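You operate a simulated robot arm through the tools that you are given. There is no shell and no other tool.

You are at the controls of a simulated robot arm. One attempt, no reset.

Task
Clamp the beige block cast, sand off its rough patch and run the flat gauge across.
Fine: tighten the clamp screw before sanding; sanding block back; the gauge goes all the way after the sanding. Set down upright: sanding block. What is to be rubbed or washed off counts as gone when no trace of it is left.

The check looks at the end state, three seconds after you hand in, the way a careful person would. Anything else that was tipped, shoved, dropped, spilled or broken makes it a failure.

Robot
A 6-joint arm with a two-finger gripper, fixed in place. Base frame: the origin is on the floor under the middle of its stand, x ahead of it, y to its left, z up. Lengths are in mm, angles in degrees, forces in N, time in s.
It reaches about 1572 mm from its shoulder. Its first joint turns from -166.0 to 166.0 degrees. Payload 2.45 kg.
The TCP is the grasp point between the finger pads, 20 mm short of the fingertips. In the tool frame z runs along the fingers and y along their closing line. The gripper opens to 140 mm; its body begins 168 mm behind the TCP.
Orientation is that of the tool frame in the base frame, as [roll, pitch, yaw] about the fixed x, y, z axes, in that order (R = Rz(yaw) Ry(pitch) Rx(roll)). With the fingers straight down and closing along the base's y, the tool's x points along the base's -x, its y along +y and its z along -z.

Tools
- The arm moves only by the tool move_arm. Its argument "steps" is a list of rows, each a list of 3 entries, a list of its own where there are three numbers: the shift along the tool's x, y, z in units of 300 mm (1.0 is 300 mm), then the turn, a rotation vector about the tool's x, y, z in units of 180 degrees (1.0 is 180 degrees), then the gripper command, from -1 (fully open) to 1 (shut), values between in proportion. In form: [[[tx, ty, tz], [ax, ay, az], gripper], ...]. A call has 1 to 20 rows; each row is the pose to reach, as a shift and turn from the pose commanded when the call began, along the tool's axes at that moment. A call with a number of a shift or a turn outside -1 to 1 is refused whole. Each row takes 0.2 s and may step no farther than 50 mm and 8.6 degrees from the row before; otherwise, or with a gripper value out of range, the whole call is refused. A pose out of reach is approached as far as the arm can. The call stops where the force on the tool passes 50 N (or 10 N more than at its start, if that is more) or the arm is blocked; 0.2 s more then pass. The fingers move at their own pace (about 45 mm/s each) and stop on an object; they squeeze with about 28 N. The grip force told is the motor's: it shows also when the fingers shut on nothing. Time passes only in rows, and 0.2 s behind the last, so rows that repeat a pose let the fingers close. It gives the time, the measured TCP pose, the force on the tool (base axes), the opening and the grip force at its end, in the units of the frame above (readings bear some noise), with the torque about the TCP (base axes, N m) and any sound that the robot's microphone picked up, and new pictures: "views" is both (left out), scene, wrist or none.
- Cameras (640 x 400 px; columns grow to the right, rows downward): "scene" is fixed at [236.3, -509.1, 1448.2]; the picture's right is [0.79, -0.62, 0.00], its down [-0.23, -0.30, -0.93] and it looks along [0.57, 0.73, -0.38] (base axes); focal length 372 px, centre (320, 200). "wrist" rides on the gripper at [78, 11, -209] in the tool frame; the picture's right is [-0.14, 0.99, 0.00], its down [-0.92, -0.13, -0.37] and it looks along [-0.36, -0.05, 0.93] (tool axes); focal length 280 px, centre (320, 200). There is no depth. A picture from a camera that has moved, and an enlarged one, comes with that camera's place and axes in the base frame and with its lens. The place of the scene camera against the robot may be out by one fixed shift of up to 25 mm in any direction.
- zoom(camera, box): a new picture of the part [left, top, right, bottom] of that camera's present view, enlarged. No time passes.
- finish_job(): hands the job in; it is judged then, once.

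Nothing tells you positions but the pictures and the camera data. Unless the task says otherwise, let go and move clear before handing in.

The tools are called after "Emit:" by a JSON object that holds its "op" and its "data". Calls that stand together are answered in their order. move_arm: Moves the arm, as the interface text tells. Its arguments: {"type":"object","properties":{"steps":{"type":"array"},"views":{"type":"string","enum":["both","scene","wrist","none"]}},"required":["steps"]} The other tools are called the same way: zoom (camera, box) takes an enlarged picture of a part of a camera's view; finish_job () hands the job in.

At the start:

```text
time: 0.0
ee_pos: [611.1, 421.5, 1144.2]
ee_rot: [180.0, 0.0, -179.9]
contact_force: [0.3, -0.4, 0.0]
ft_torque: [0.01, 0.03, 0.0]
gripper_width: 139.8
grip_force: 0.1
```

scene: 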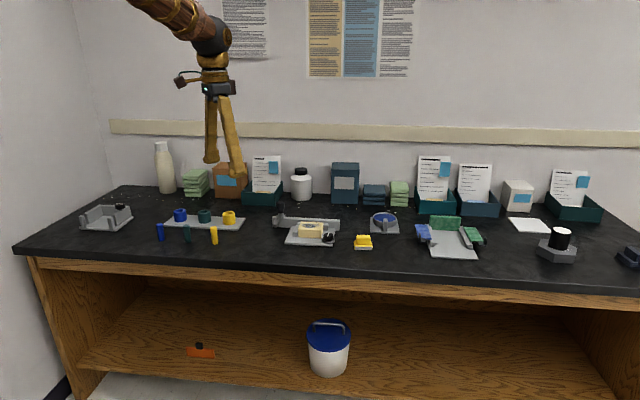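
wrist: 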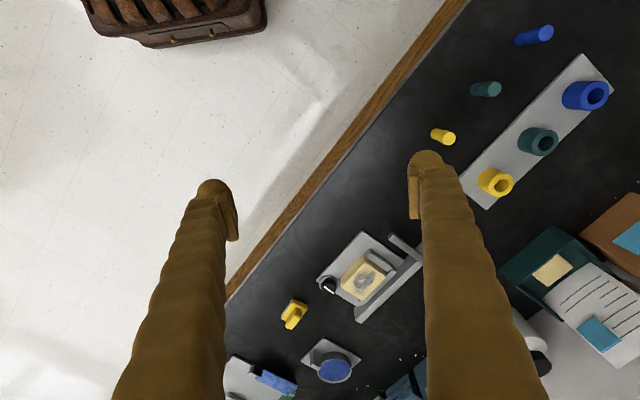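

I see a bench with several stations; the beige block sits in a clamp fixture in the middle, with a yellow sanding block near it and a gauge rail behind it. I'll zoom in first to understand the parts.

Emit:
{"op": "zoom", "data": {"camera": "scene", "box": [250, 190, 410, 270]}}

Emit:
{"op": "zoom", "data": {"camera": "wrist", "box": [220, 200, 460, 400]}}

Emit:
{"op": "zoom", "data": {"camera": "scene", "box": [400, 190, 640, 290]}}

Emit:
{"op": "zoom", "data": {"camera": "scene", "box": [60, 180, 270, 270]}}

```text
4.00 times, centred on (330, 230) of scene
camera zoom: at [236.3, -509.1, 1448.2], right [0.79, -0.62, 0.0], down [-0.23, -0.3, -0.93], along [0.57, 0.73, -0.38], focal length 1486 px, centre (280, 80)
```

zoom: 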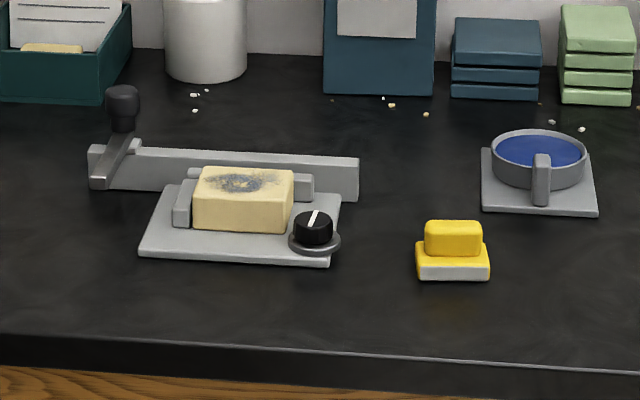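

```text
2.00 times, centred on (340, 300) of wrist
camera zoom: at [533.3, 431.5, 1354.8], right [0.14, 0.99, 0.0], down [0.92, -0.13, 0.37], along [0.36, -0.05, -0.93], focal length 561 px, centre (280, 0)
```

zoom: 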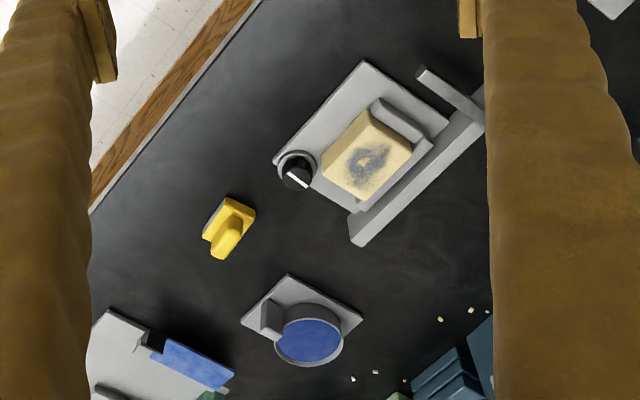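

```text
2.67 times, centred on (520, 240) of scene
camera zoom: at [236.3, -509.1, 1448.2], right [0.79, -0.62, 0.0], down [-0.23, -0.3, -0.93], along [0.57, 0.73, -0.38], focal length 991 px, centre (-213, 93)
```

zoom: 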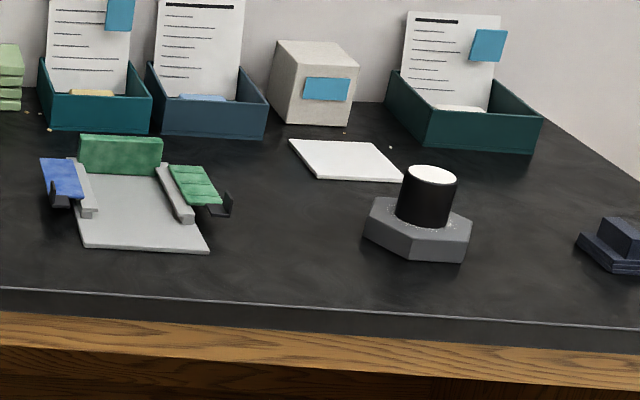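

```text
3.05 times, centred on (165, 225) of scene
camera zoom: at [236.3, -509.1, 1448.2], right [0.79, -0.62, 0.0], down [-0.23, -0.3, -0.93], along [0.57, 0.73, -0.38], focal length 1132 px, centre (792, 124)
```

zoom: 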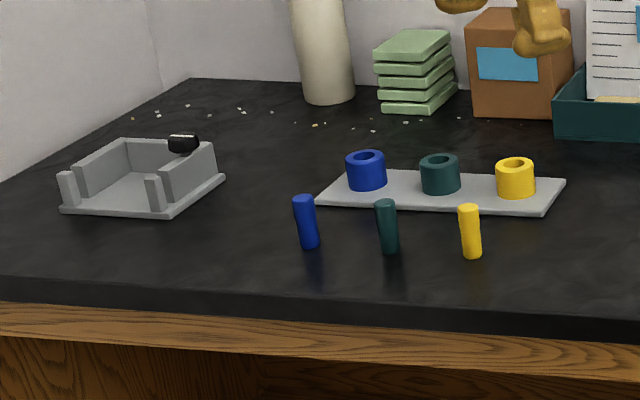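

The fixture has a plate, a black clamp knob with a white line at its front right, a rail behind it and a gauge arm with a black handle at the left end; the yellow sanding block stands to the right. I take the fixture to be near (930, 470) and the sanding block near (1050, 290), and I'll move the wrist camera over them for a better view.

Emit:
{"op": "move_arm", "data": {"steps": [[[-0.122, -0.03, 0.039], [0, 0, -0.0295], -1], [[-0.244, -0.059, 0.078], [0, 0, -0.059], -1], [[-0.366, -0.089, 0.117], [0, 0, -0.0885], -1], [[-0.488, -0.118, 0.156], [0, 0, -0.118], -1], [[-0.61, -0.148, 0.195], [0, 0, -0.1475], -1], [[-0.732, -0.178, 0.234], [0, 0, -0.177], -1], [[-0.854, -0.207, 0.273], [0, 0, -0.2065], -1], [[-0.977, -0.237, 0.313], [0, 0, -0.236], -1], [[-0.977, -0.237, 0.313], [0, 0, -0.236], -1]], "views": "both"}}

```text
time: 2.0
ee_pos: [904.9, 349.0, 1050.2]
ee_rot: [-179.9, 0.0, -137.5]
contact_force: [0.0, -0.5, 0.3]
ft_torque: [0.01, 0.02, 0.01]
gripper_width: 140.2
grip_force: 0.0
camera wrist: at [839.8, 303.3, 1259.9], right [-0.57, 0.82, 0.0], down [0.77, 0.53, 0.37], along [0.3, 0.21, -0.93], focal length 280 px, centre (320, 200)
```

scene: 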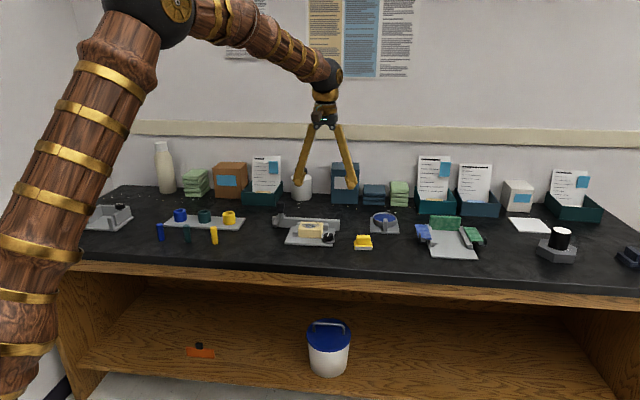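
wrist: 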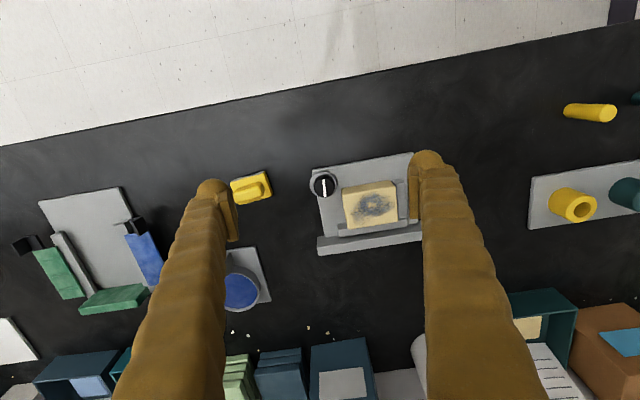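

The view is now aligned with the fixture. I'll zoom into the wrist picture to make out the knob, block, rail and sanding block.

Emit:
{"op": "zoom", "data": {"camera": "wrist", "box": [220, 130, 440, 268]}}

Emit:
{"op": "zoom", "data": {"camera": "scene", "box": [265, 200, 385, 260]}}

```text
2.90 times, centred on (330, 199) of wrist
camera zoom: at [839.8, 303.3, 1259.9], right [-0.57, 0.82, 0.0], down [0.77, 0.53, 0.37], along [0.3, 0.21, -0.93], focal length 813 px, centre (291, 203)
```

zoom: 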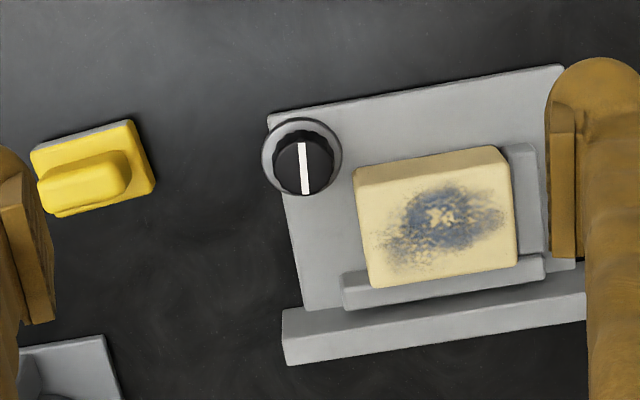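

```text
5.33 times, centred on (325, 230) of scene
camera zoom: at [236.3, -509.1, 1448.2], right [0.79, -0.62, 0.0], down [-0.23, -0.3, -0.93], along [0.57, 0.73, -0.38], focal length 1982 px, centre (293, 40)
```

zoom: 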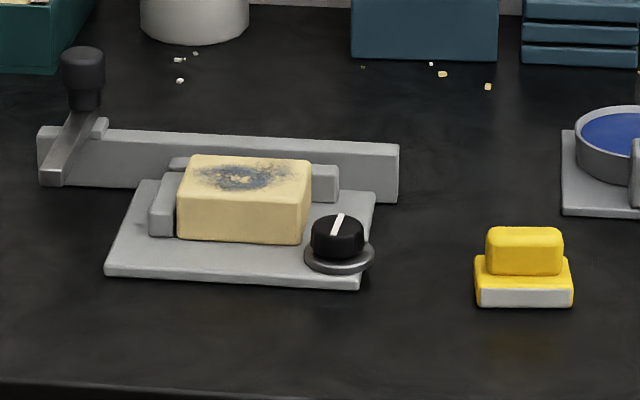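

The clamp knob seems to be near (958, 392, ~820), with a white pointer line, and the rail runs at about −45.7° in the base frame. I'll go lower for a close look at the knob and block.

Emit:
{"op": "move_arm", "data": {"steps": [[[-0.03, 0.034, 0.1], [0, 0, 0], -1], [[-0.06, 0.067, 0.2], [0, 0, 0], -1], [[-0.088, 0.1, 0.3], [0, 0, 0], -1], [[-0.088, 0.1, 0.3], [0, 0, 0], -1]], "views": "wrist"}}

```text
time: 3.0
ee_pos: [903.5, 391.7, 959.5]
ee_rot: [-180.0, 0.0, -137.5]
contact_force: [0.7, 0.1, -0.1]
ft_torque: [-0.01, 0.03, -0.04]
gripper_width: 140.1
grip_force: 0.2
camera wrist: at [838.7, 345.9, 1168.7], right [-0.57, 0.82, 0.0], down [0.77, 0.53, 0.37], along [0.3, 0.21, -0.93], focal length 280 px, centre (320, 200)
```

wrist: 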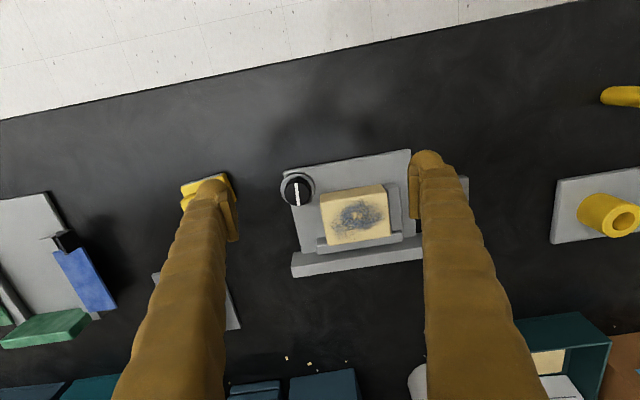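

Emit:
{"op": "zoom", "data": {"camera": "wrist", "box": [260, 130, 440, 290]}}

Emit:
{"op": "zoom", "data": {"camera": "wrist", "box": [270, 145, 350, 195]}}

```text
2.50 times, centred on (350, 210) of wrist
camera zoom: at [838.7, 345.9, 1168.7], right [-0.57, 0.82, 0.0], down [0.77, 0.53, 0.37], along [0.3, 0.21, -0.93], focal length 701 px, centre (245, 175)
```

zoom: 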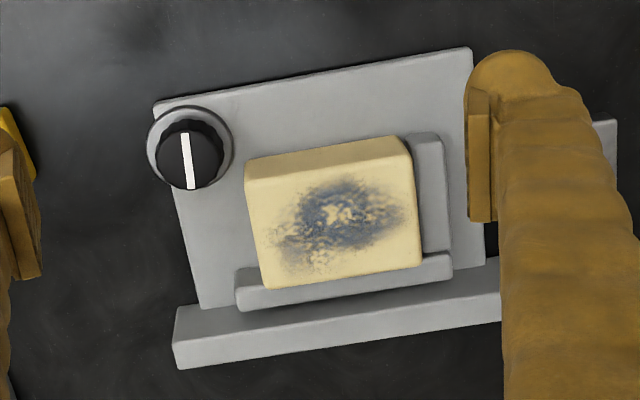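

```text
8.00 times, centred on (310, 170) of wrist
camera zoom: at [838.7, 345.9, 1168.7], right [-0.57, 0.82, 0.0], down [0.77, 0.53, 0.37], along [0.3, 0.21, -0.93], focal length 2243 px, centre (400, 440)
```

zoom: 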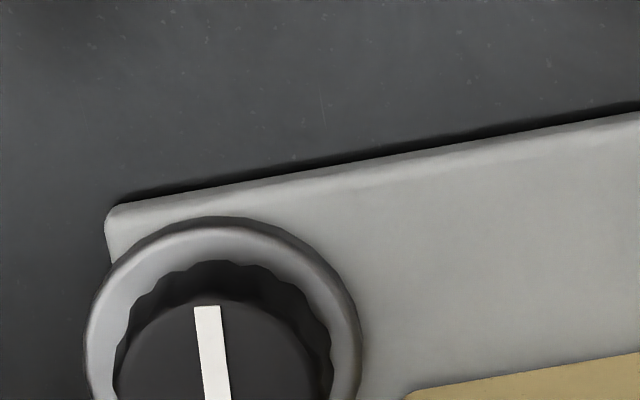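

The knob top triangulates to about (958, 392, 831). I'll shift left along the rail to see the gauge arm and handle and get a wider baseline for heights.

Emit:
{"op": "move_arm", "data": {"steps": [[[0, 0.13, 0], [0, 0, 0], -1], [[0, 0.26, 0], [0, 0, 0], -1], [[0, 0.39, 0], [0, 0, 0], -1], [[0, 0.5, 0], [0, 0, 0], -1], [[0, 0.5, 0], [0, 0, 0], -1]], "views": "wrist"}}

Emit:
{"op": "zoom", "data": {"camera": "wrist", "box": [220, 130, 440, 268]}}

```text
time: 4.2
ee_pos: [800.2, 500.8, 960.0]
ee_rot: [-179.9, -0.1, -137.5]
contact_force: [-0.5, -0.2, 0.7]
ft_torque: [0.0, 0.02, -0.03]
gripper_width: 139.9
grip_force: 0.1
camera wrist: at [735.4, 454.9, 1169.0], right [-0.57, 0.82, 0.0], down [0.77, 0.53, 0.37], along [0.3, 0.21, -0.93], focal length 280 px, centre (320, 200)
```

wrist: 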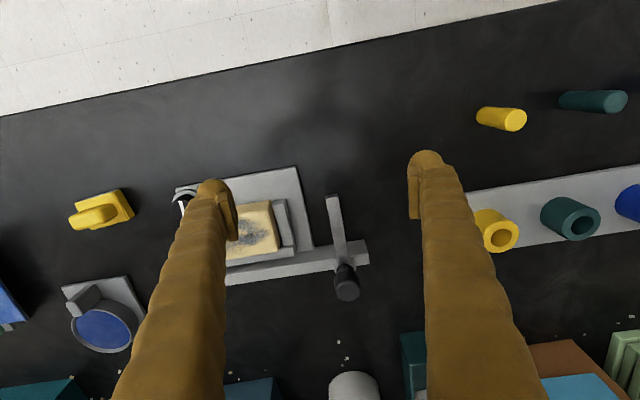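

```text
2.90 times, centred on (330, 199) of wrist
camera zoom: at [735.4, 454.9, 1169.0], right [-0.57, 0.82, 0.0], down [0.77, 0.53, 0.37], along [0.3, 0.21, -0.93], focal length 813 px, centre (291, 203)
```

zoom: 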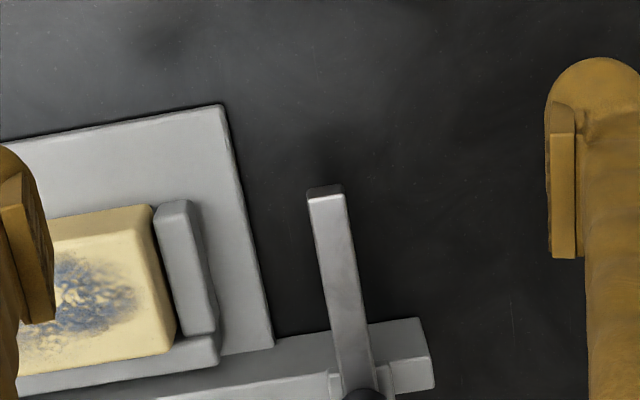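

I see the gauge arm standing out forward over the left end of the rail, with its black handle on the slide. I'll zoom on the handle.

Emit:
{"op": "zoom", "data": {"camera": "wrist", "box": [280, 180, 420, 310]}}

Emit:
{"op": "zoom", "data": {"camera": "wrist", "box": [50, 160, 210, 260]}}

Emit:
{"op": "zoom", "data": {"camera": "scene", "box": [265, 200, 345, 250]}}

```text
3.08 times, centred on (350, 245) of wrist
camera zoom: at [735.4, 454.9, 1169.0], right [-0.57, 0.82, 0.0], down [0.77, 0.53, 0.37], along [0.3, 0.21, -0.93], focal length 863 px, centre (228, 62)
```

zoom: 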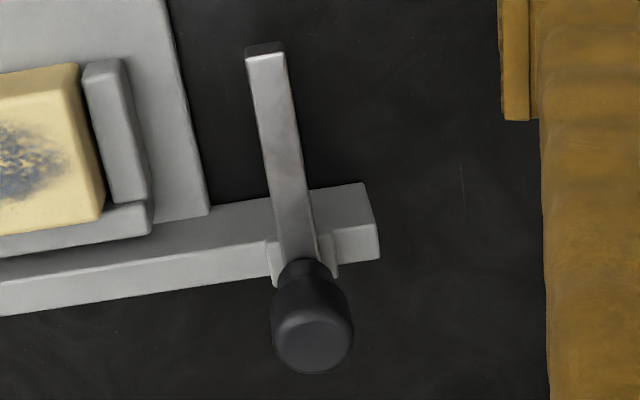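

```text
4.00 times, centred on (130, 210) of wrist
camera zoom: at [735.4, 454.9, 1169.0], right [-0.57, 0.82, 0.0], down [0.77, 0.53, 0.37], along [0.3, 0.21, -0.93], focal length 1122 px, centre (1080, 160)
```

zoom: 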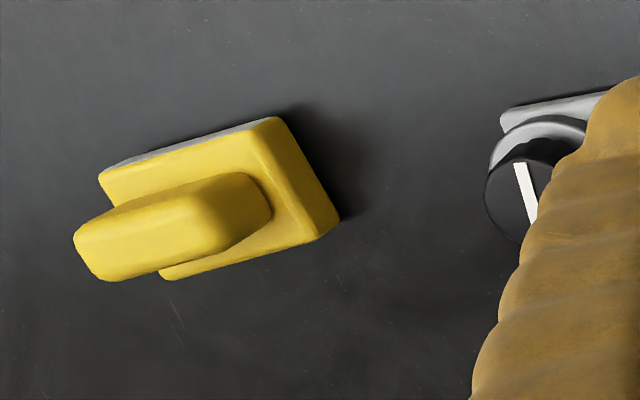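

```text
8.00 times, centred on (305, 225) of scene
camera zoom: at [236.3, -509.1, 1448.2], right [0.79, -0.62, 0.0], down [-0.23, -0.3, -0.93], along [0.57, 0.73, -0.38], focal length 2972 px, centre (440, 0)
```

zoom: 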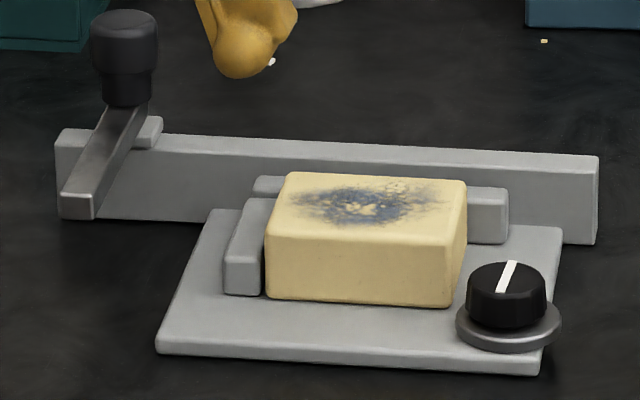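

Heights work out to: table ≈800, plate top ≈808, knob top ≈831, block top ≈839, with the block centre near (942, 473). Next I move above the knob with the fingers turned so that a clockwise quarter turn stays clear of the block.

Emit:
{"op": "move_arm", "data": {"steps": [[[-0.0111, -0.0479, 0.0077], [0, 0, -0.0436], -1], [[-0.0223, -0.0958, 0.0154], [0, 0, -0.0872], -1], [[-0.0334, -0.1438, 0.0231], [0, 0, -0.1308], -1], [[-0.0445, -0.1917, 0.0308], [0, 0, -0.1744], -1], [[-0.0557, -0.2396, 0.0385], [0, 0, -0.218], -1], [[-0.0668, -0.2875, 0.0462], [0, 0, -0.2615], -1], [[-0.0779, -0.3355, 0.0538], [0, 0, -0.3051], -1], [[-0.089, -0.3834, 0.0615], [0, 0, -0.3487], -1], [[-0.1002, -0.4313, 0.0692], [0, 0, -0.3923], -1], [[-0.1113, -0.4792, 0.0769], [0, 0, -0.4359], -1], [[-0.1224, -0.5271, 0.0846], [0, 0, -0.4795], -1], [[-0.1336, -0.5751, 0.0923], [0, 0, -0.5231], -1], [[-0.1447, -0.623, 0.1], [0, 0, -0.5667], -1], [[-0.1447, -0.623, 0.1], [0, 0, -0.5667], -1]], "views": "both"}}

Emit:
{"op": "zoom", "data": {"camera": "wrist", "box": [230, 130, 410, 242]}}

Emit:
{"op": "zoom", "data": {"camera": "scene", "box": [265, 180, 385, 255]}}

```text
time: 7.2
ee_pos: [960.5, 393.0, 930.9]
ee_rot: [180.0, 0.0, -35.4]
contact_force: [-0.4, -1.2, -0.8]
ft_torque: [0.0, 0.02, -0.02]
gripper_width: 140.0
grip_force: 0.1
camera wrist: at [1018.4, 338.0, 1140.7], right [-0.69, -0.73, 0.0], down [-0.68, 0.64, 0.37], along [-0.27, 0.25, -0.93], focal length 280 px, centre (320, 200)
```

scene: 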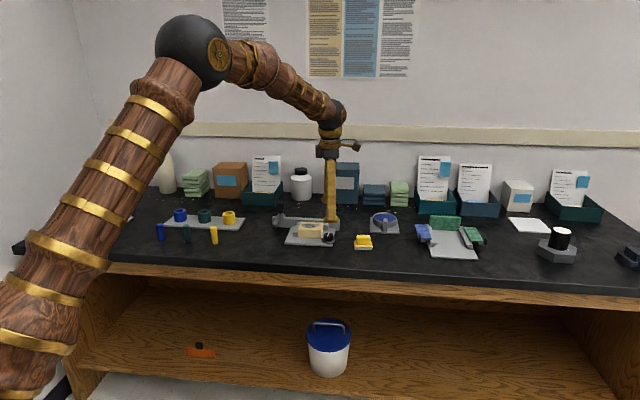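
wrist: 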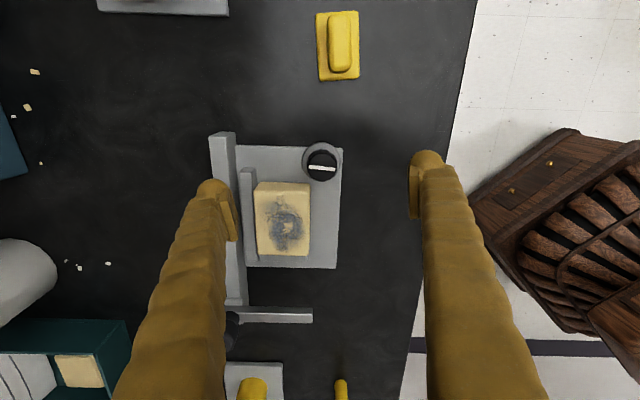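

```text
3.56 times, centred on (320, 186) of wrist
camera zoom: at [1018.4, 338.0, 1140.7], right [-0.69, -0.73, 0.0], down [-0.68, 0.64, 0.37], along [-0.27, 0.25, -0.93], focal length 997 px, centre (320, 250)
```

zoom: 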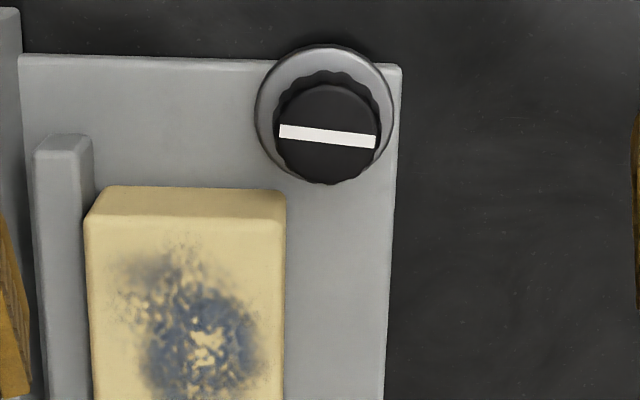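

```text
5.33 times, centred on (325, 218) of scene
camera zoom: at [236.3, -509.1, 1448.2], right [0.79, -0.62, 0.0], down [-0.23, -0.3, -0.93], along [0.57, 0.73, -0.38], focal length 1982 px, centre (293, 107)
```

zoom: 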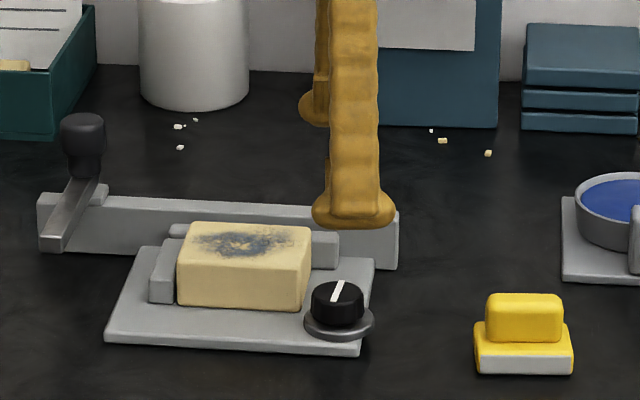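

The fingers are above the knob, closing along the front-back line. Before descending I'll check how wide the fingertips are so they stay clear of the block.

Emit:
{"op": "zoom", "data": {"camera": "scene", "box": [300, 190, 350, 222]}}

Emit:
{"op": "zoom", "data": {"camera": "wrist", "box": [380, 130, 480, 230]}}

```text
12.50 times, centred on (325, 206) of scene
camera zoom: at [236.3, -509.1, 1448.2], right [0.79, -0.62, 0.0], down [-0.23, -0.3, -0.93], along [0.57, 0.73, -0.38], focal length 4645 px, centre (258, 125)
```

zoom: 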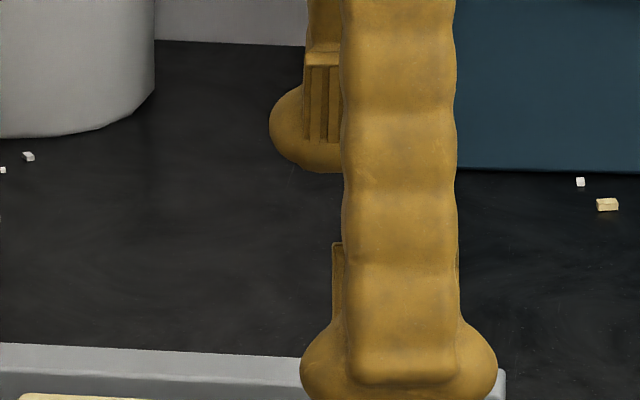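

```text
4.00 times, centred on (430, 180) of wrist
camera zoom: at [1018.4, 338.0, 1140.7], right [-0.69, -0.73, 0.0], down [-0.68, 0.64, 0.37], along [-0.27, 0.25, -0.93], focal length 1122 px, centre (-120, 280)
```

zoom: 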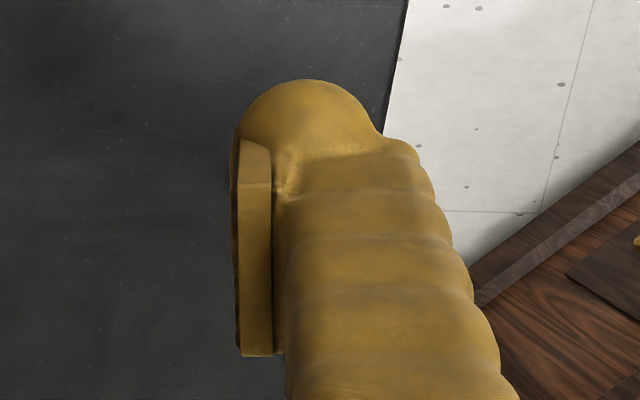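

The fingertips are broad (about 53 mm), so I'll turn about 20° clockwise first, narrow the opening to about 60 mm, and come down to just above the knob.

Emit:
{"op": "move_arm", "data": {"steps": [[[-0.006, 0.006, 0], [0, 0, 0.037], 0.143], [[-0.006, 0.006, 0], [0, 0, 0.074], 0.143], [[-0.006, 0.006, 0], [0, 0, 0.111], 0.143], [[-0.006, 0.006, 0], [0, 0, 0.111], 0.143], [[-0.006, 0.006, 0], [0, 0, 0.111], 0.143], [[-0.006, 0.006, 0.08], [0, 0, 0.111], 0.143], [[-0.006, 0.006, 0.16], [0, 0, 0.111], 0.143], [[-0.006, 0.006, 0.24], [0, 0, 0.111], 0.143], [[-0.006, 0.006, 0.24], [0, 0, 0.111], 0.143]], "views": "both"}}

Emit:
{"op": "zoom", "data": {"camera": "scene", "box": [290, 195, 370, 250]}}

Emit:
{"op": "zoom", "data": {"camera": "wrist", "box": [240, 130, 400, 230]}}

```text
time: 9.2
ee_pos: [957.7, 392.7, 858.3]
ee_rot: [180.0, 0.0, -55.5]
contact_force: [0.0, -0.1, 0.4]
ft_torque: [-0.01, -0.04, -0.02]
gripper_width: 59.8
grip_force: 0.1
camera wrist: at [993.4, 320.9, 1068.7], right [-0.89, -0.45, 0.0], down [-0.42, 0.83, 0.37], along [-0.17, 0.33, -0.93], focal length 280 px, centre (320, 200)
```

scene: 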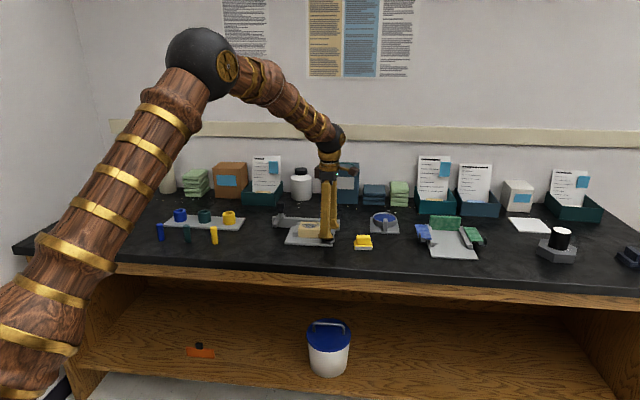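
wrist: 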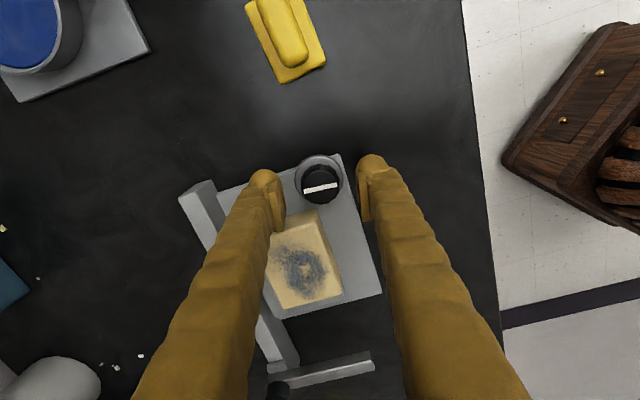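

```text
7.27 times, centred on (330, 222) of scene
camera zoom: at [236.3, -509.1, 1448.2], right [0.79, -0.62, 0.0], down [-0.23, -0.3, -0.93], along [0.57, 0.73, -0.38], focal length 2702 px, centre (247, 36)
```

zoom: 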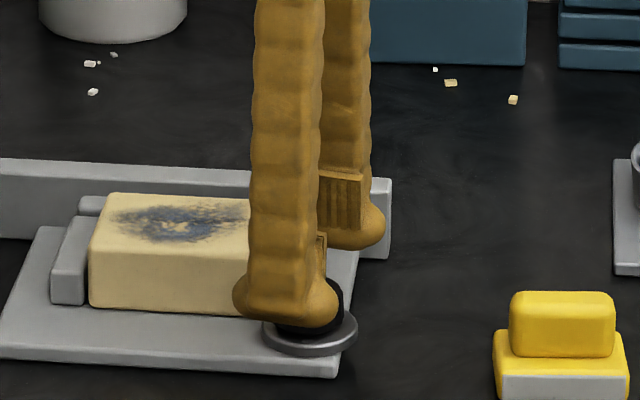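

```text
4.00 times, centred on (320, 180) of wrist
camera zoom: at [993.4, 320.9, 1068.7], right [-0.89, -0.45, 0.0], down [-0.42, 0.83, 0.37], along [-0.17, 0.33, -0.93], focal length 1122 px, centre (320, 280)
```

zoom: 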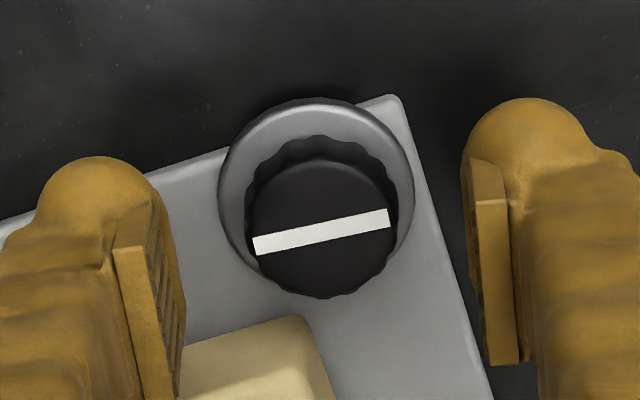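

The fingers straddle the knob, with the far finger clear of the block. I'll lower the last 21 mm, then close gently on the knob.

Emit:
{"op": "move_arm", "data": {"steps": [[[-0.002, 0, 0.035], [0, 0, 0], 0.143], [[-0.002, 0, 0.07], [0, 0, 0], 0.143], [[-0.002, 0, 0.07], [0, 0, 0], 0.143]], "views": "none"}}

Emit:
{"op": "zoom", "data": {"camera": "scene", "box": [290, 195, 370, 250]}}

Emit:
{"op": "zoom", "data": {"camera": "wrist", "box": [240, 130, 400, 230]}}

```text
time: 10.0
ee_pos: [958.3, 392.2, 838.9]
ee_rot: [-179.9, 0.0, -55.5]
contact_force: [-0.2, 0.8, -0.8]
ft_torque: [-0.02, -0.03, -0.01]
gripper_width: 59.9
grip_force: 0.2
```

```text
7.27 times, centred on (330, 222) of scene
camera zoom: at [236.3, -509.1, 1448.2], right [0.79, -0.62, 0.0], down [-0.23, -0.3, -0.93], along [0.57, 0.73, -0.38], focal length 2702 px, centre (247, 36)
```

zoom: 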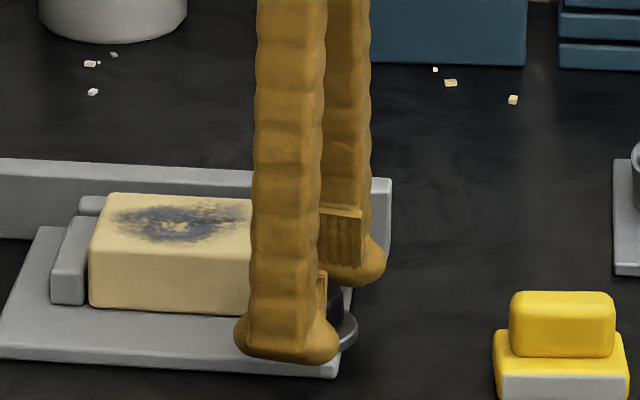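

```text
4.00 times, centred on (320, 180) of wrist
camera zoom: at [994.0, 320.9, 1048.4], right [-0.89, -0.45, 0.0], down [-0.42, 0.83, 0.37], along [-0.16, 0.33, -0.93], focal length 1122 px, centre (320, 280)
```

zoom: 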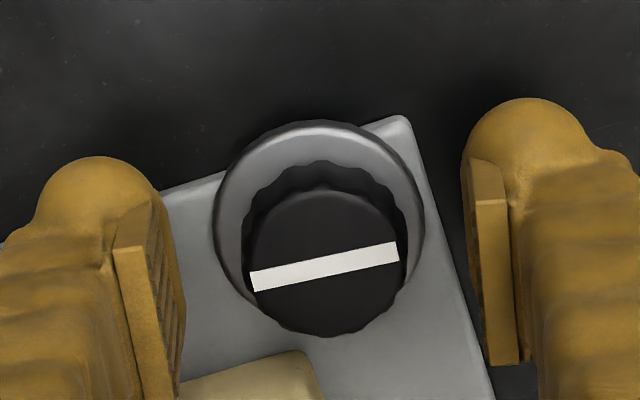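

The fingertips are now beside the knob with nothing touched. I'll close on the knob and read the opening.

Emit:
{"op": "move_arm", "data": {"steps": [[[-0.005, 0, 0.005], [0, 0, 0], 0.143], [[-0.005, 0, 0.005], [0, 0, 0], 0.6], [[-0.005, 0, 0.005], [0, 0, 0], 1], [[-0.005, 0, 0.005], [0, 0, 0], 1], [[-0.005, 0, 0.005], [0, 0, 0], 1], [[-0.005, 0, 0.005], [0, 0, 0], 1]], "views": "wrist"}}

Emit:
{"op": "zoom", "data": {"camera": "scene", "box": [290, 195, 370, 250]}}

```text
time: 11.4
ee_pos: [955.2, 393.1, 836.2]
ee_rot: [-179.9, 0.0, -55.4]
contact_force: [-5.6, -4.8, -0.4]
ft_torque: [-0.06, 0.05, -0.01]
gripper_width: 33.5
grip_force: 45.5
camera wrist: at [992.6, 322.0, 1046.7], right [-0.89, -0.45, 0.0], down [-0.42, 0.83, 0.37], along [-0.17, 0.33, -0.93], focal length 280 px, centre (320, 200)
```

wrist: 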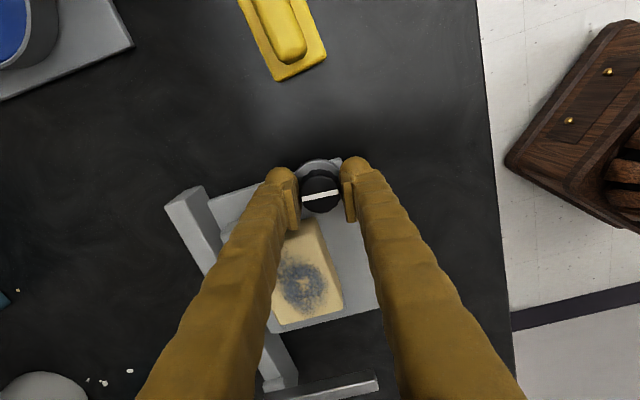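

```text
7.27 times, centred on (330, 222) of scene
camera zoom: at [236.3, -509.1, 1448.2], right [0.79, -0.62, 0.0], down [-0.23, -0.3, -0.93], along [0.57, 0.73, -0.38], focal length 2702 px, centre (247, 36)
```

zoom: 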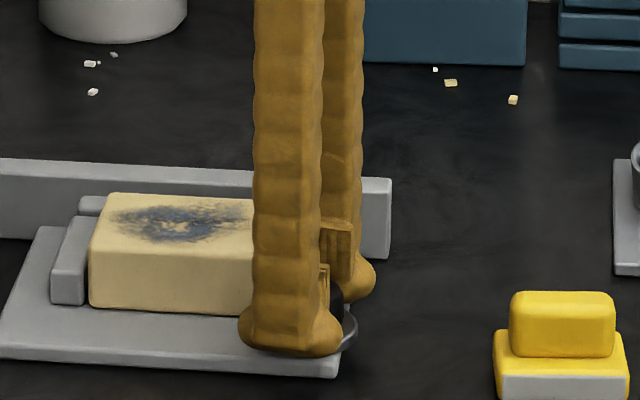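

The gripper holds the knob at 33.5 mm. I'll turn it clockwise about 30° and watch the torque and sound.

Emit:
{"op": "move_arm", "data": {"steps": [[[0, 0.003, 0], [0, 0, 0.022], 1], [[0, 0.003, 0], [0, 0, 0.044], 1], [[0, 0.003, 0], [0, 0, 0.067], 1], [[0, 0.003, 0], [0, 0, 0.089], 1], [[0, 0.003, 0], [0, 0, 0.111], 1], [[0, 0.003, 0], [0, 0, 0.133], 1], [[0, 0.003, 0], [0, 0, 0.156], 1], [[0, 0.003, 0], [0, 0, 0.178], 1]], "views": "wrist"}}

Emit:
{"op": "zoom", "data": {"camera": "wrist", "box": [240, 130, 400, 230]}}

Emit:
{"op": "zoom", "data": {"camera": "scene", "box": [290, 195, 370, 250]}}

```text
time: 13.2
ee_pos: [955.9, 394.6, 836.9]
ee_rot: [-179.9, 0.0, -87.5]
contact_force: [36.4, 7.7, -3.9]
ft_torque: [0.16, -0.35, 0.0]
gripper_width: 33.9
grip_force: 44.9
camera wrist: at [949.1, 313.9, 1046.7], right [-1.0, 0.1, 0.0], down [0.09, 0.93, 0.37], along [0.04, 0.37, -0.93], focal length 280 px, centre (320, 200)
```

wrist: 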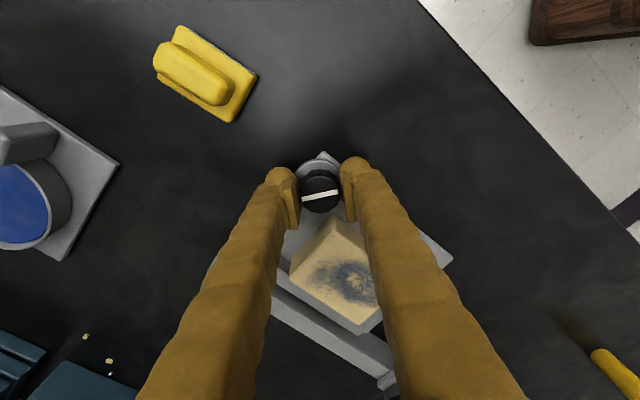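

```text
4.00 times, centred on (320, 180) of wrist
camera zoom: at [949.1, 313.9, 1046.7], right [-1.0, 0.1, 0.0], down [0.09, 0.93, 0.37], along [0.04, 0.37, -0.93], focal length 1122 px, centre (320, 280)
```

zoom: 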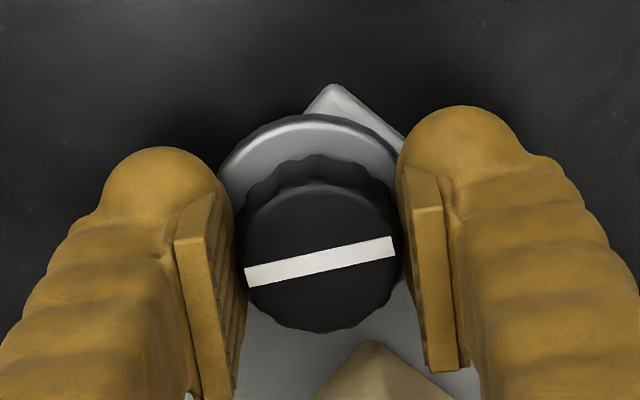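

```text
7.27 times, centred on (330, 222) of scene
camera zoom: at [236.3, -509.1, 1448.2], right [0.79, -0.62, 0.0], down [-0.23, -0.3, -0.93], along [0.57, 0.73, -0.38], focal length 2702 px, centre (247, 36)
```

zoom: 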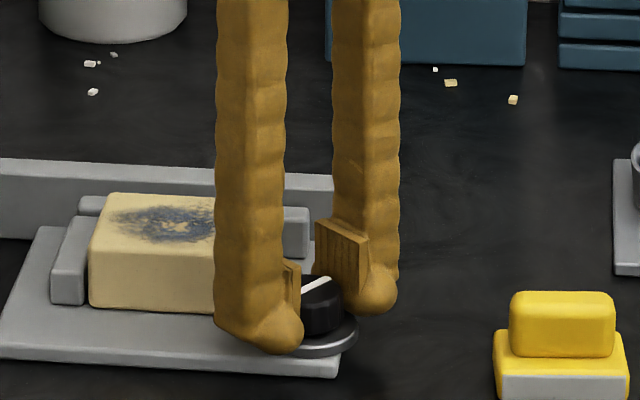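

The knob turns with the gripper and no stop is felt yet; the side force means I'm about 1 mm off centre. I'll re-centre and turn a further 18°.

Emit:
{"op": "move_arm", "data": {"steps": [[[0, -0.0027, 0], [0, 0, 0], 1], [[0, -0.0027, 0], [0, 0, 0.022], 1], [[0, -0.0027, 0], [0, 0, 0.044], 1], [[0, -0.0027, 0], [0, 0, 0.067], 1], [[0, -0.0027, 0], [0, 0, 0.089], 1], [[0, -0.0027, 0], [0, 0, 0.1], 1]], "views": "none"}}

Emit:
{"op": "zoom", "data": {"camera": "wrist", "box": [240, 130, 400, 230]}}

Emit:
{"op": "zoom", "data": {"camera": "scene", "box": [290, 195, 370, 250]}}

```text
time: 14.6
ee_pos: [955.4, 393.6, 836.6]
ee_rot: [180.0, -0.1, -105.6]
contact_force: [19.6, 16.8, 10.9]
ft_torque: [0.25, -0.24, -0.04]
gripper_width: 33.5
grip_force: 44.9
```

```text
4.00 times, centred on (320, 180) of wrist
camera zoom: at [925.3, 320.0, 1046.7], right [-0.92, 0.4, 0.0], down [0.37, 0.85, 0.37], along [0.15, 0.34, -0.93], focal length 1122 px, centre (320, 280)
```

zoom: 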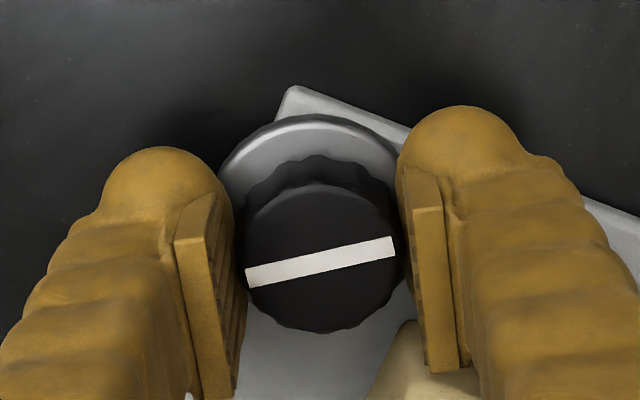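

```text
7.27 times, centred on (330, 222) of scene
camera zoom: at [236.3, -509.1, 1448.2], right [0.79, -0.62, 0.0], down [-0.23, -0.3, -0.93], along [0.57, 0.73, -0.38], focal length 2702 px, centre (247, 36)
```

zoom: 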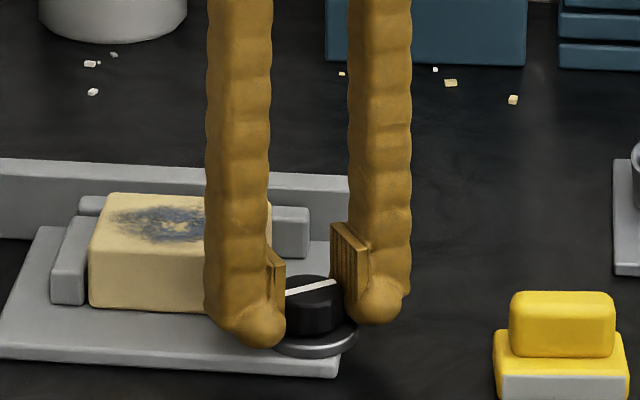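

The knob has followed through 50° in all. Now I'll let go, swing back 50°, regrip and turn again.

Emit:
{"op": "move_arm", "data": {"steps": [[[0, 0, 0], [0, 0, 0], 0.143], [[-0.0017, -0.0013, 0], [0, 0, 0], 0.143], [[-0.0017, -0.0013, 0], [0, 0, 0], 0.143], [[-0.0017, -0.0013, 0], [0, 0, -0.0397], 0.143], [[-0.0017, -0.0013, 0], [0, 0, -0.0794], 0.143], [[-0.0017, -0.0013, 0], [0, 0, -0.119], 0.143], [[-0.0017, -0.0013, 0], [0, 0, -0.1587], 0.143], [[-0.0017, -0.0013, 0], [0, 0, -0.1984], 0.143], [[-0.0017, -0.0013, 0], [0, 0, -0.2381], 0.143], [[-0.0017, -0.0013, 0], [0, 0, -0.2778], 0.143], [[-0.0017, -0.0013, 0], [0, 0, -0.2778], 0.143]], "views": "none"}}

Emit:
{"op": "zoom", "data": {"camera": "wrist", "box": [240, 130, 400, 230]}}

Emit:
{"op": "zoom", "data": {"camera": "scene", "box": [290, 195, 370, 250]}}

```text
time: 17.0
ee_pos: [957.4, 394.1, 835.5]
ee_rot: [-179.9, 0.2, -55.6]
contact_force: [0.6, -0.5, -0.5]
ft_torque: [-0.01, -0.01, 0.0]
gripper_width: 60.0
grip_force: 0.1
```

```text
4.00 times, centred on (320, 180) of wrist
camera zoom: at [992.9, 322.3, 1046.4], right [-0.89, -0.45, 0.0], down [-0.42, 0.83, 0.37], along [-0.17, 0.33, -0.93], focal length 1122 px, centre (320, 280)
```

zoom: 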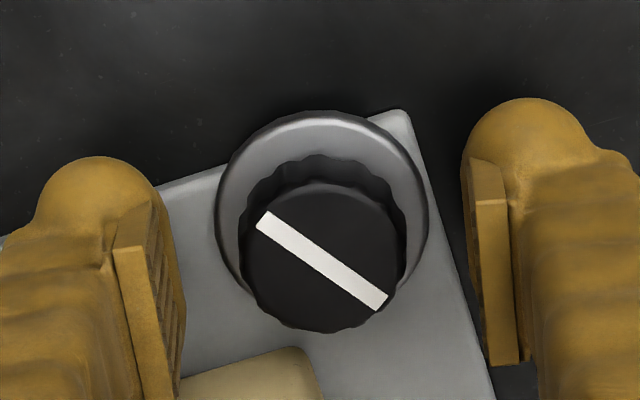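

```text
7.27 times, centred on (330, 222) of scene
camera zoom: at [236.3, -509.1, 1448.2], right [0.79, -0.62, 0.0], down [-0.23, -0.3, -0.93], along [0.57, 0.73, -0.38], focal length 2702 px, centre (247, 36)
```

zoom: 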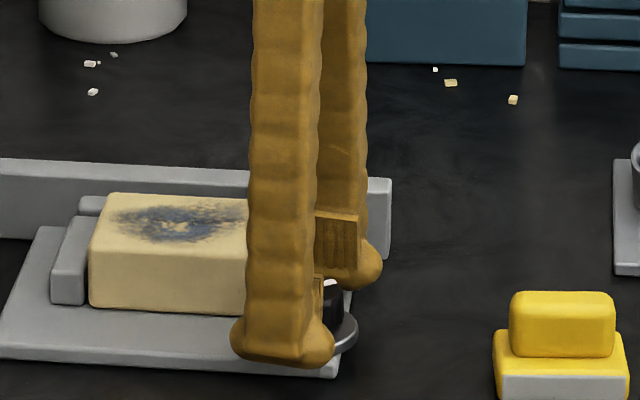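

The knob kept its new position. I'll close again and turn another 50°, watching for resistance.

Emit:
{"op": "move_arm", "data": {"steps": [[[0, 0, 0], [0, 0, 0], 0.6], [[0, 0, 0], [0, 0, 0], 1], [[0, 0, 0], [0, 0, 0], 1], [[0, 0, 0], [0, 0, 0], 1], [[0, 0, 0], [0, 0, 0.028], 1], [[0, 0, 0], [0, 0, 0.056], 1], [[0, 0, 0], [0, 0, 0.083], 1], [[0, 0, 0], [0, 0, 0.111], 1], [[0, 0, 0], [0, 0, 0.139], 1], [[0, 0, 0], [0, 0, 0.167], 1], [[0, 0, 0], [0, 0, 0.194], 1], [[0, 0, 0], [0, 0, 0.222], 1], [[0, 0, 0], [0, 0, 0.25], 1], [[0, 0, 0], [0, 0, 0.278], 1]], "views": "none"}}

Emit:
{"op": "zoom", "data": {"camera": "wrist", "box": [240, 130, 400, 230]}}

Emit:
{"op": "zoom", "data": {"camera": "scene", "box": [290, 195, 370, 250]}}

```text
time: 20.0
ee_pos: [956.8, 392.8, 836.4]
ee_rot: [-180.0, 0.1, -105.7]
contact_force: [-30.8, 1.4, 3.6]
ft_torque: [-0.02, 0.38, 0.0]
gripper_width: 33.0
grip_force: 45.1
```

```text
4.00 times, centred on (320, 180) of wrist
camera zoom: at [925.8, 320.3, 1046.4], right [-0.92, 0.4, 0.0], down [0.37, 0.85, 0.37], along [0.15, 0.34, -0.93], focal length 1122 px, centre (320, 280)
```

zoom: 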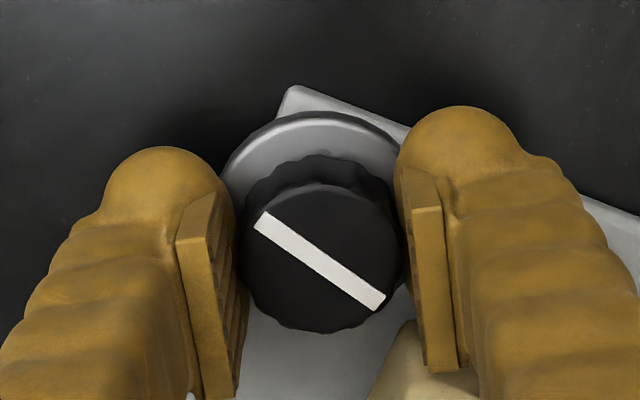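

```text
7.27 times, centred on (330, 222) of scene
camera zoom: at [236.3, -509.1, 1448.2], right [0.79, -0.62, 0.0], down [-0.23, -0.3, -0.93], along [0.57, 0.73, -0.38], focal length 2702 px, centre (247, 36)
```

zoom: 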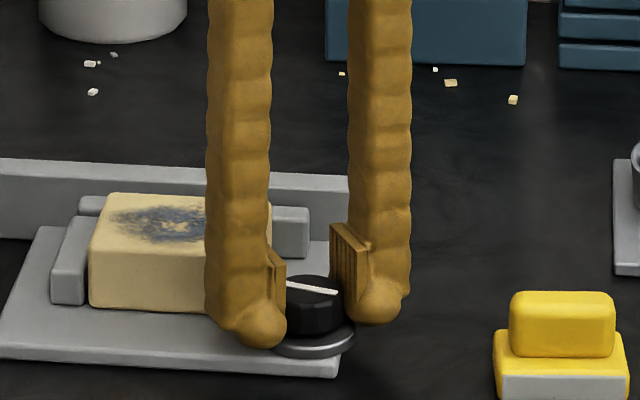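

Turned 100° with no stop yet. I'll continue with another regrip-and-turn cycle, re-centred slightly.

Emit:
{"op": "move_arm", "data": {"steps": [[[0, 0, 0], [0, 0, 0], 0.143], [[0, 0.0023, 0], [0, 0, 0], 0.143], [[0, 0.0023, 0], [0, 0, -0.0397], 0.143], [[0, 0.0023, 0], [0, 0, -0.0794], 0.143], [[0, 0.0023, 0], [0, 0, -0.119], 0.143], [[0, 0.0023, 0], [0, 0, -0.1587], 0.143], [[0, 0.0023, 0], [0, 0, -0.1984], 0.143], [[0, 0.0023, 0], [0, 0, -0.2381], 0.143], [[0, 0.0023, 0], [0, 0, -0.2778], 0.143], [[0, 0.0023, 0], [0, 0, -0.2778], 0.6], [[0, 0.0023, 0], [0, 0, -0.2778], 1], [[0, 0.0023, 0], [0, 0, -0.2778], 1], [[0, 0.0023, 0], [0, 0, -0.2778], 1], [[0, 0.0023, 0], [0, 0, -0.2381], 1], [[0, 0.0023, 0], [0, 0, -0.1984], 1], [[0, 0.0023, 0], [0, 0, -0.1587], 1], [[0, 0.0023, 0], [0, 0, -0.119], 1], [[0, 0.0023, 0], [0, 0, -0.0794], 1], [[0, 0.0023, 0], [0, 0, -0.0397], 1], [[0, 0.0023, 0], [0, 0, 0], 1]], "views": "none"}}

Emit:
{"op": "zoom", "data": {"camera": "wrist", "box": [240, 130, 400, 230]}}

Emit:
{"op": "zoom", "data": {"camera": "scene", "box": [290, 195, 370, 250]}}

```text
time: 24.2
ee_pos: [957.6, 393.2, 836.4]
ee_rot: [180.0, 0.0, -105.7]
contact_force: [4.3, -0.9, 13.1]
ft_torque: [-0.02, -0.03, 0.24]
gripper_width: 33.4
grip_force: 45.0
```

```text
4.00 times, centred on (320, 180) of wrist
camera zoom: at [925.4, 320.3, 1046.5], right [-0.92, 0.4, 0.0], down [0.37, 0.85, 0.37], along [0.15, 0.34, -0.93], focal length 1122 px, centre (320, 280)
```

zoom: 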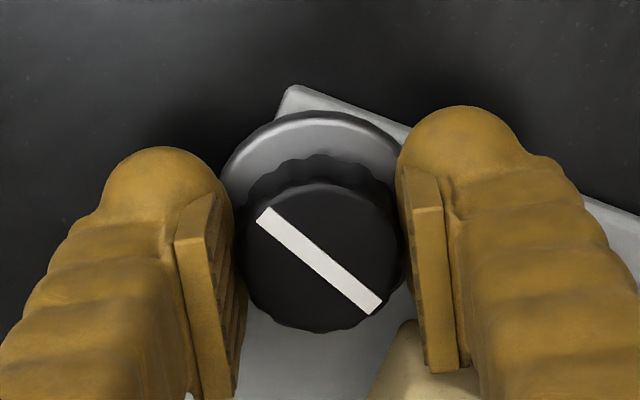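

```text
7.27 times, centred on (330, 222) of scene
camera zoom: at [236.3, -509.1, 1448.2], right [0.79, -0.62, 0.0], down [-0.23, -0.3, -0.93], along [0.57, 0.73, -0.38], focal length 2702 px, centre (247, 36)
```

zoom: 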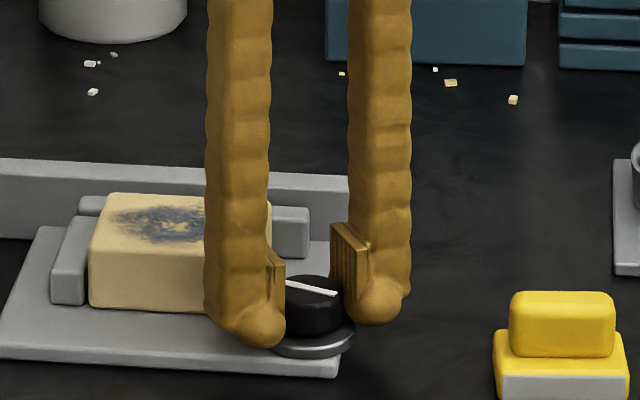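

This time the knob moved only a few degrees and the fingers slipped against a torque of about 0.24 N·m, so it seems to have come to its stop. I'll regrip and test once more with a short turn.

Emit:
{"op": "move_arm", "data": {"steps": [[[0, 0, 0], [0, 0, 0], 0.143], [[0, 0, 0], [0, 0, 0], 0.143], [[0, 0, 0], [0, 0, -0.0397], 0.143], [[0, 0, 0], [0, 0, -0.0794], 0.143], [[0, 0, 0], [0, 0, -0.119], 0.143], [[0, 0, 0], [0, 0, -0.1587], 0.143], [[0, 0, 0], [0, 0, -0.1984], 0.143], [[0, 0, 0], [0, 0, -0.2381], 0.143], [[0, 0, 0], [0, 0, -0.2778], 0.143], [[0, 0, 0], [0, 0, -0.2778], 0.143]], "views": "none"}}

Emit:
{"op": "zoom", "data": {"camera": "wrist", "box": [240, 130, 400, 230]}}

```text
time: 26.4
ee_pos: [955.3, 393.7, 836.5]
ee_rot: [180.0, 0.0, -55.4]
contact_force: [-0.5, -0.5, 0.1]
ft_torque: [0.03, 0.0, -0.02]
gripper_width: 60.0
grip_force: 0.1
```

```text
4.00 times, centred on (320, 180) of wrist
camera zoom: at [991.9, 322.4, 1046.5], right [-0.89, -0.45, 0.0], down [-0.42, 0.83, 0.37], along [-0.17, 0.33, -0.93], focal length 1122 px, centre (320, 280)
```

zoom: 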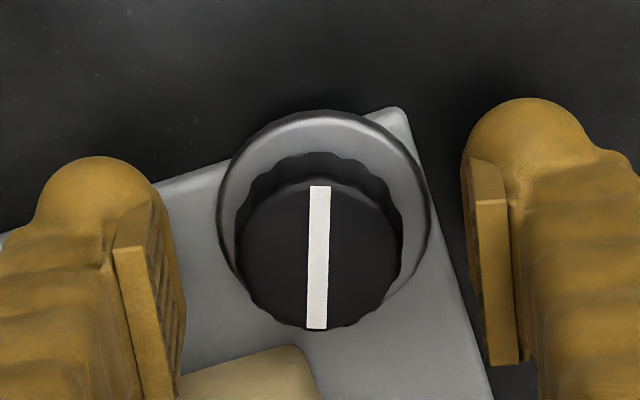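

The pointer has moved about 102° from its start. I'll close once more and try 20° further to confirm it's tight.

Emit:
{"op": "move_arm", "data": {"steps": [[[0, 0, 0], [0, 0, 0], 0.6], [[0, 0, 0], [0, 0, 0], 1], [[0, 0, 0], [0, 0, 0], 1], [[0, 0, 0], [0, 0, 0], 1], [[0, 0, 0], [0, 0, 0.02], 1], [[0, 0, 0], [0, 0, 0.04], 1]], "views": "none"}}

Emit:
{"op": "zoom", "data": {"camera": "wrist", "box": [240, 130, 400, 230]}}

Emit:
{"op": "move_arm", "data": {"steps": [[[0, 0, 0], [0, 0, 0.02], 1], [[0, 0, 0], [0, 0, 0.04], 1], [[0, 0, 0], [0, 0, 0.06], 1], [[0, 0, 0], [0, 0, 0.08], 1]], "views": "none"}}

Emit:
{"op": "zoom", "data": {"camera": "wrist", "box": [240, 130, 400, 230]}}

```text
time: 27.8
ee_pos: [956.9, 392.7, 835.1]
ee_rot: [179.9, 0.1, -62.8]
contact_force: [2.2, 2.7, 4.9]
ft_torque: [-0.01, 0.03, 0.7]
gripper_width: 33.6
grip_force: 45.3
```

```text
4.00 times, centred on (320, 180) of wrist
camera zoom: at [982.9, 318.4, 1046.6], right [-0.94, -0.33, 0.0], down [-0.31, 0.88, 0.37], along [-0.12, 0.35, -0.93], focal length 1122 px, centre (320, 280)
```

zoom: 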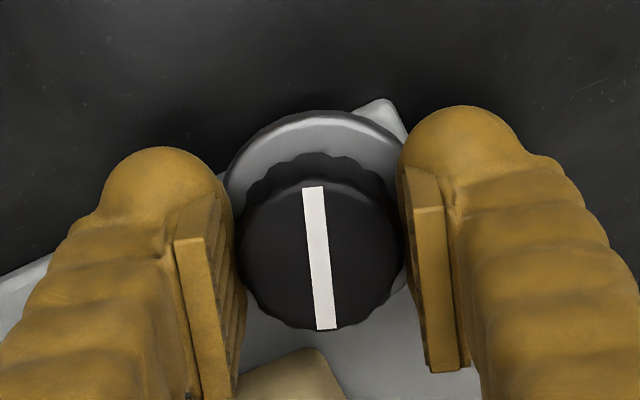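

```text
time: 28.8
ee_pos: [956.6, 393.7, 837.1]
ee_rot: [-180.0, 0.0, -77.2]
contact_force: [8.2, 6.1, 6.7]
ft_torque: [0.09, -0.16, 0.3]
gripper_width: 33.3
grip_force: 45.4
```

```text
4.00 times, centred on (320, 180) of wrist
camera zoom: at [963.5, 314.3, 1046.5], right [-1.0, -0.08, 0.0], down [-0.08, 0.93, 0.37], along [-0.03, 0.37, -0.93], focal length 1122 px, centre (320, 280)
```

zoom: 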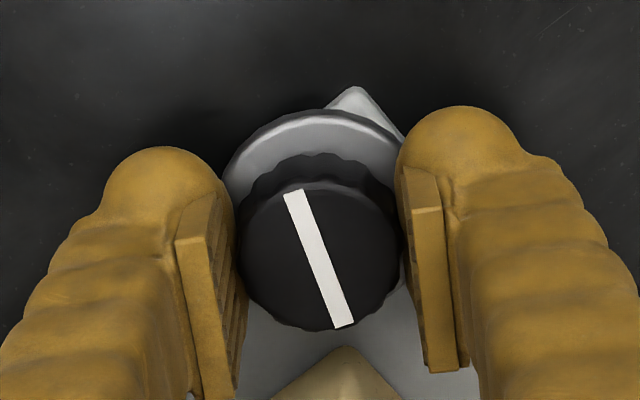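

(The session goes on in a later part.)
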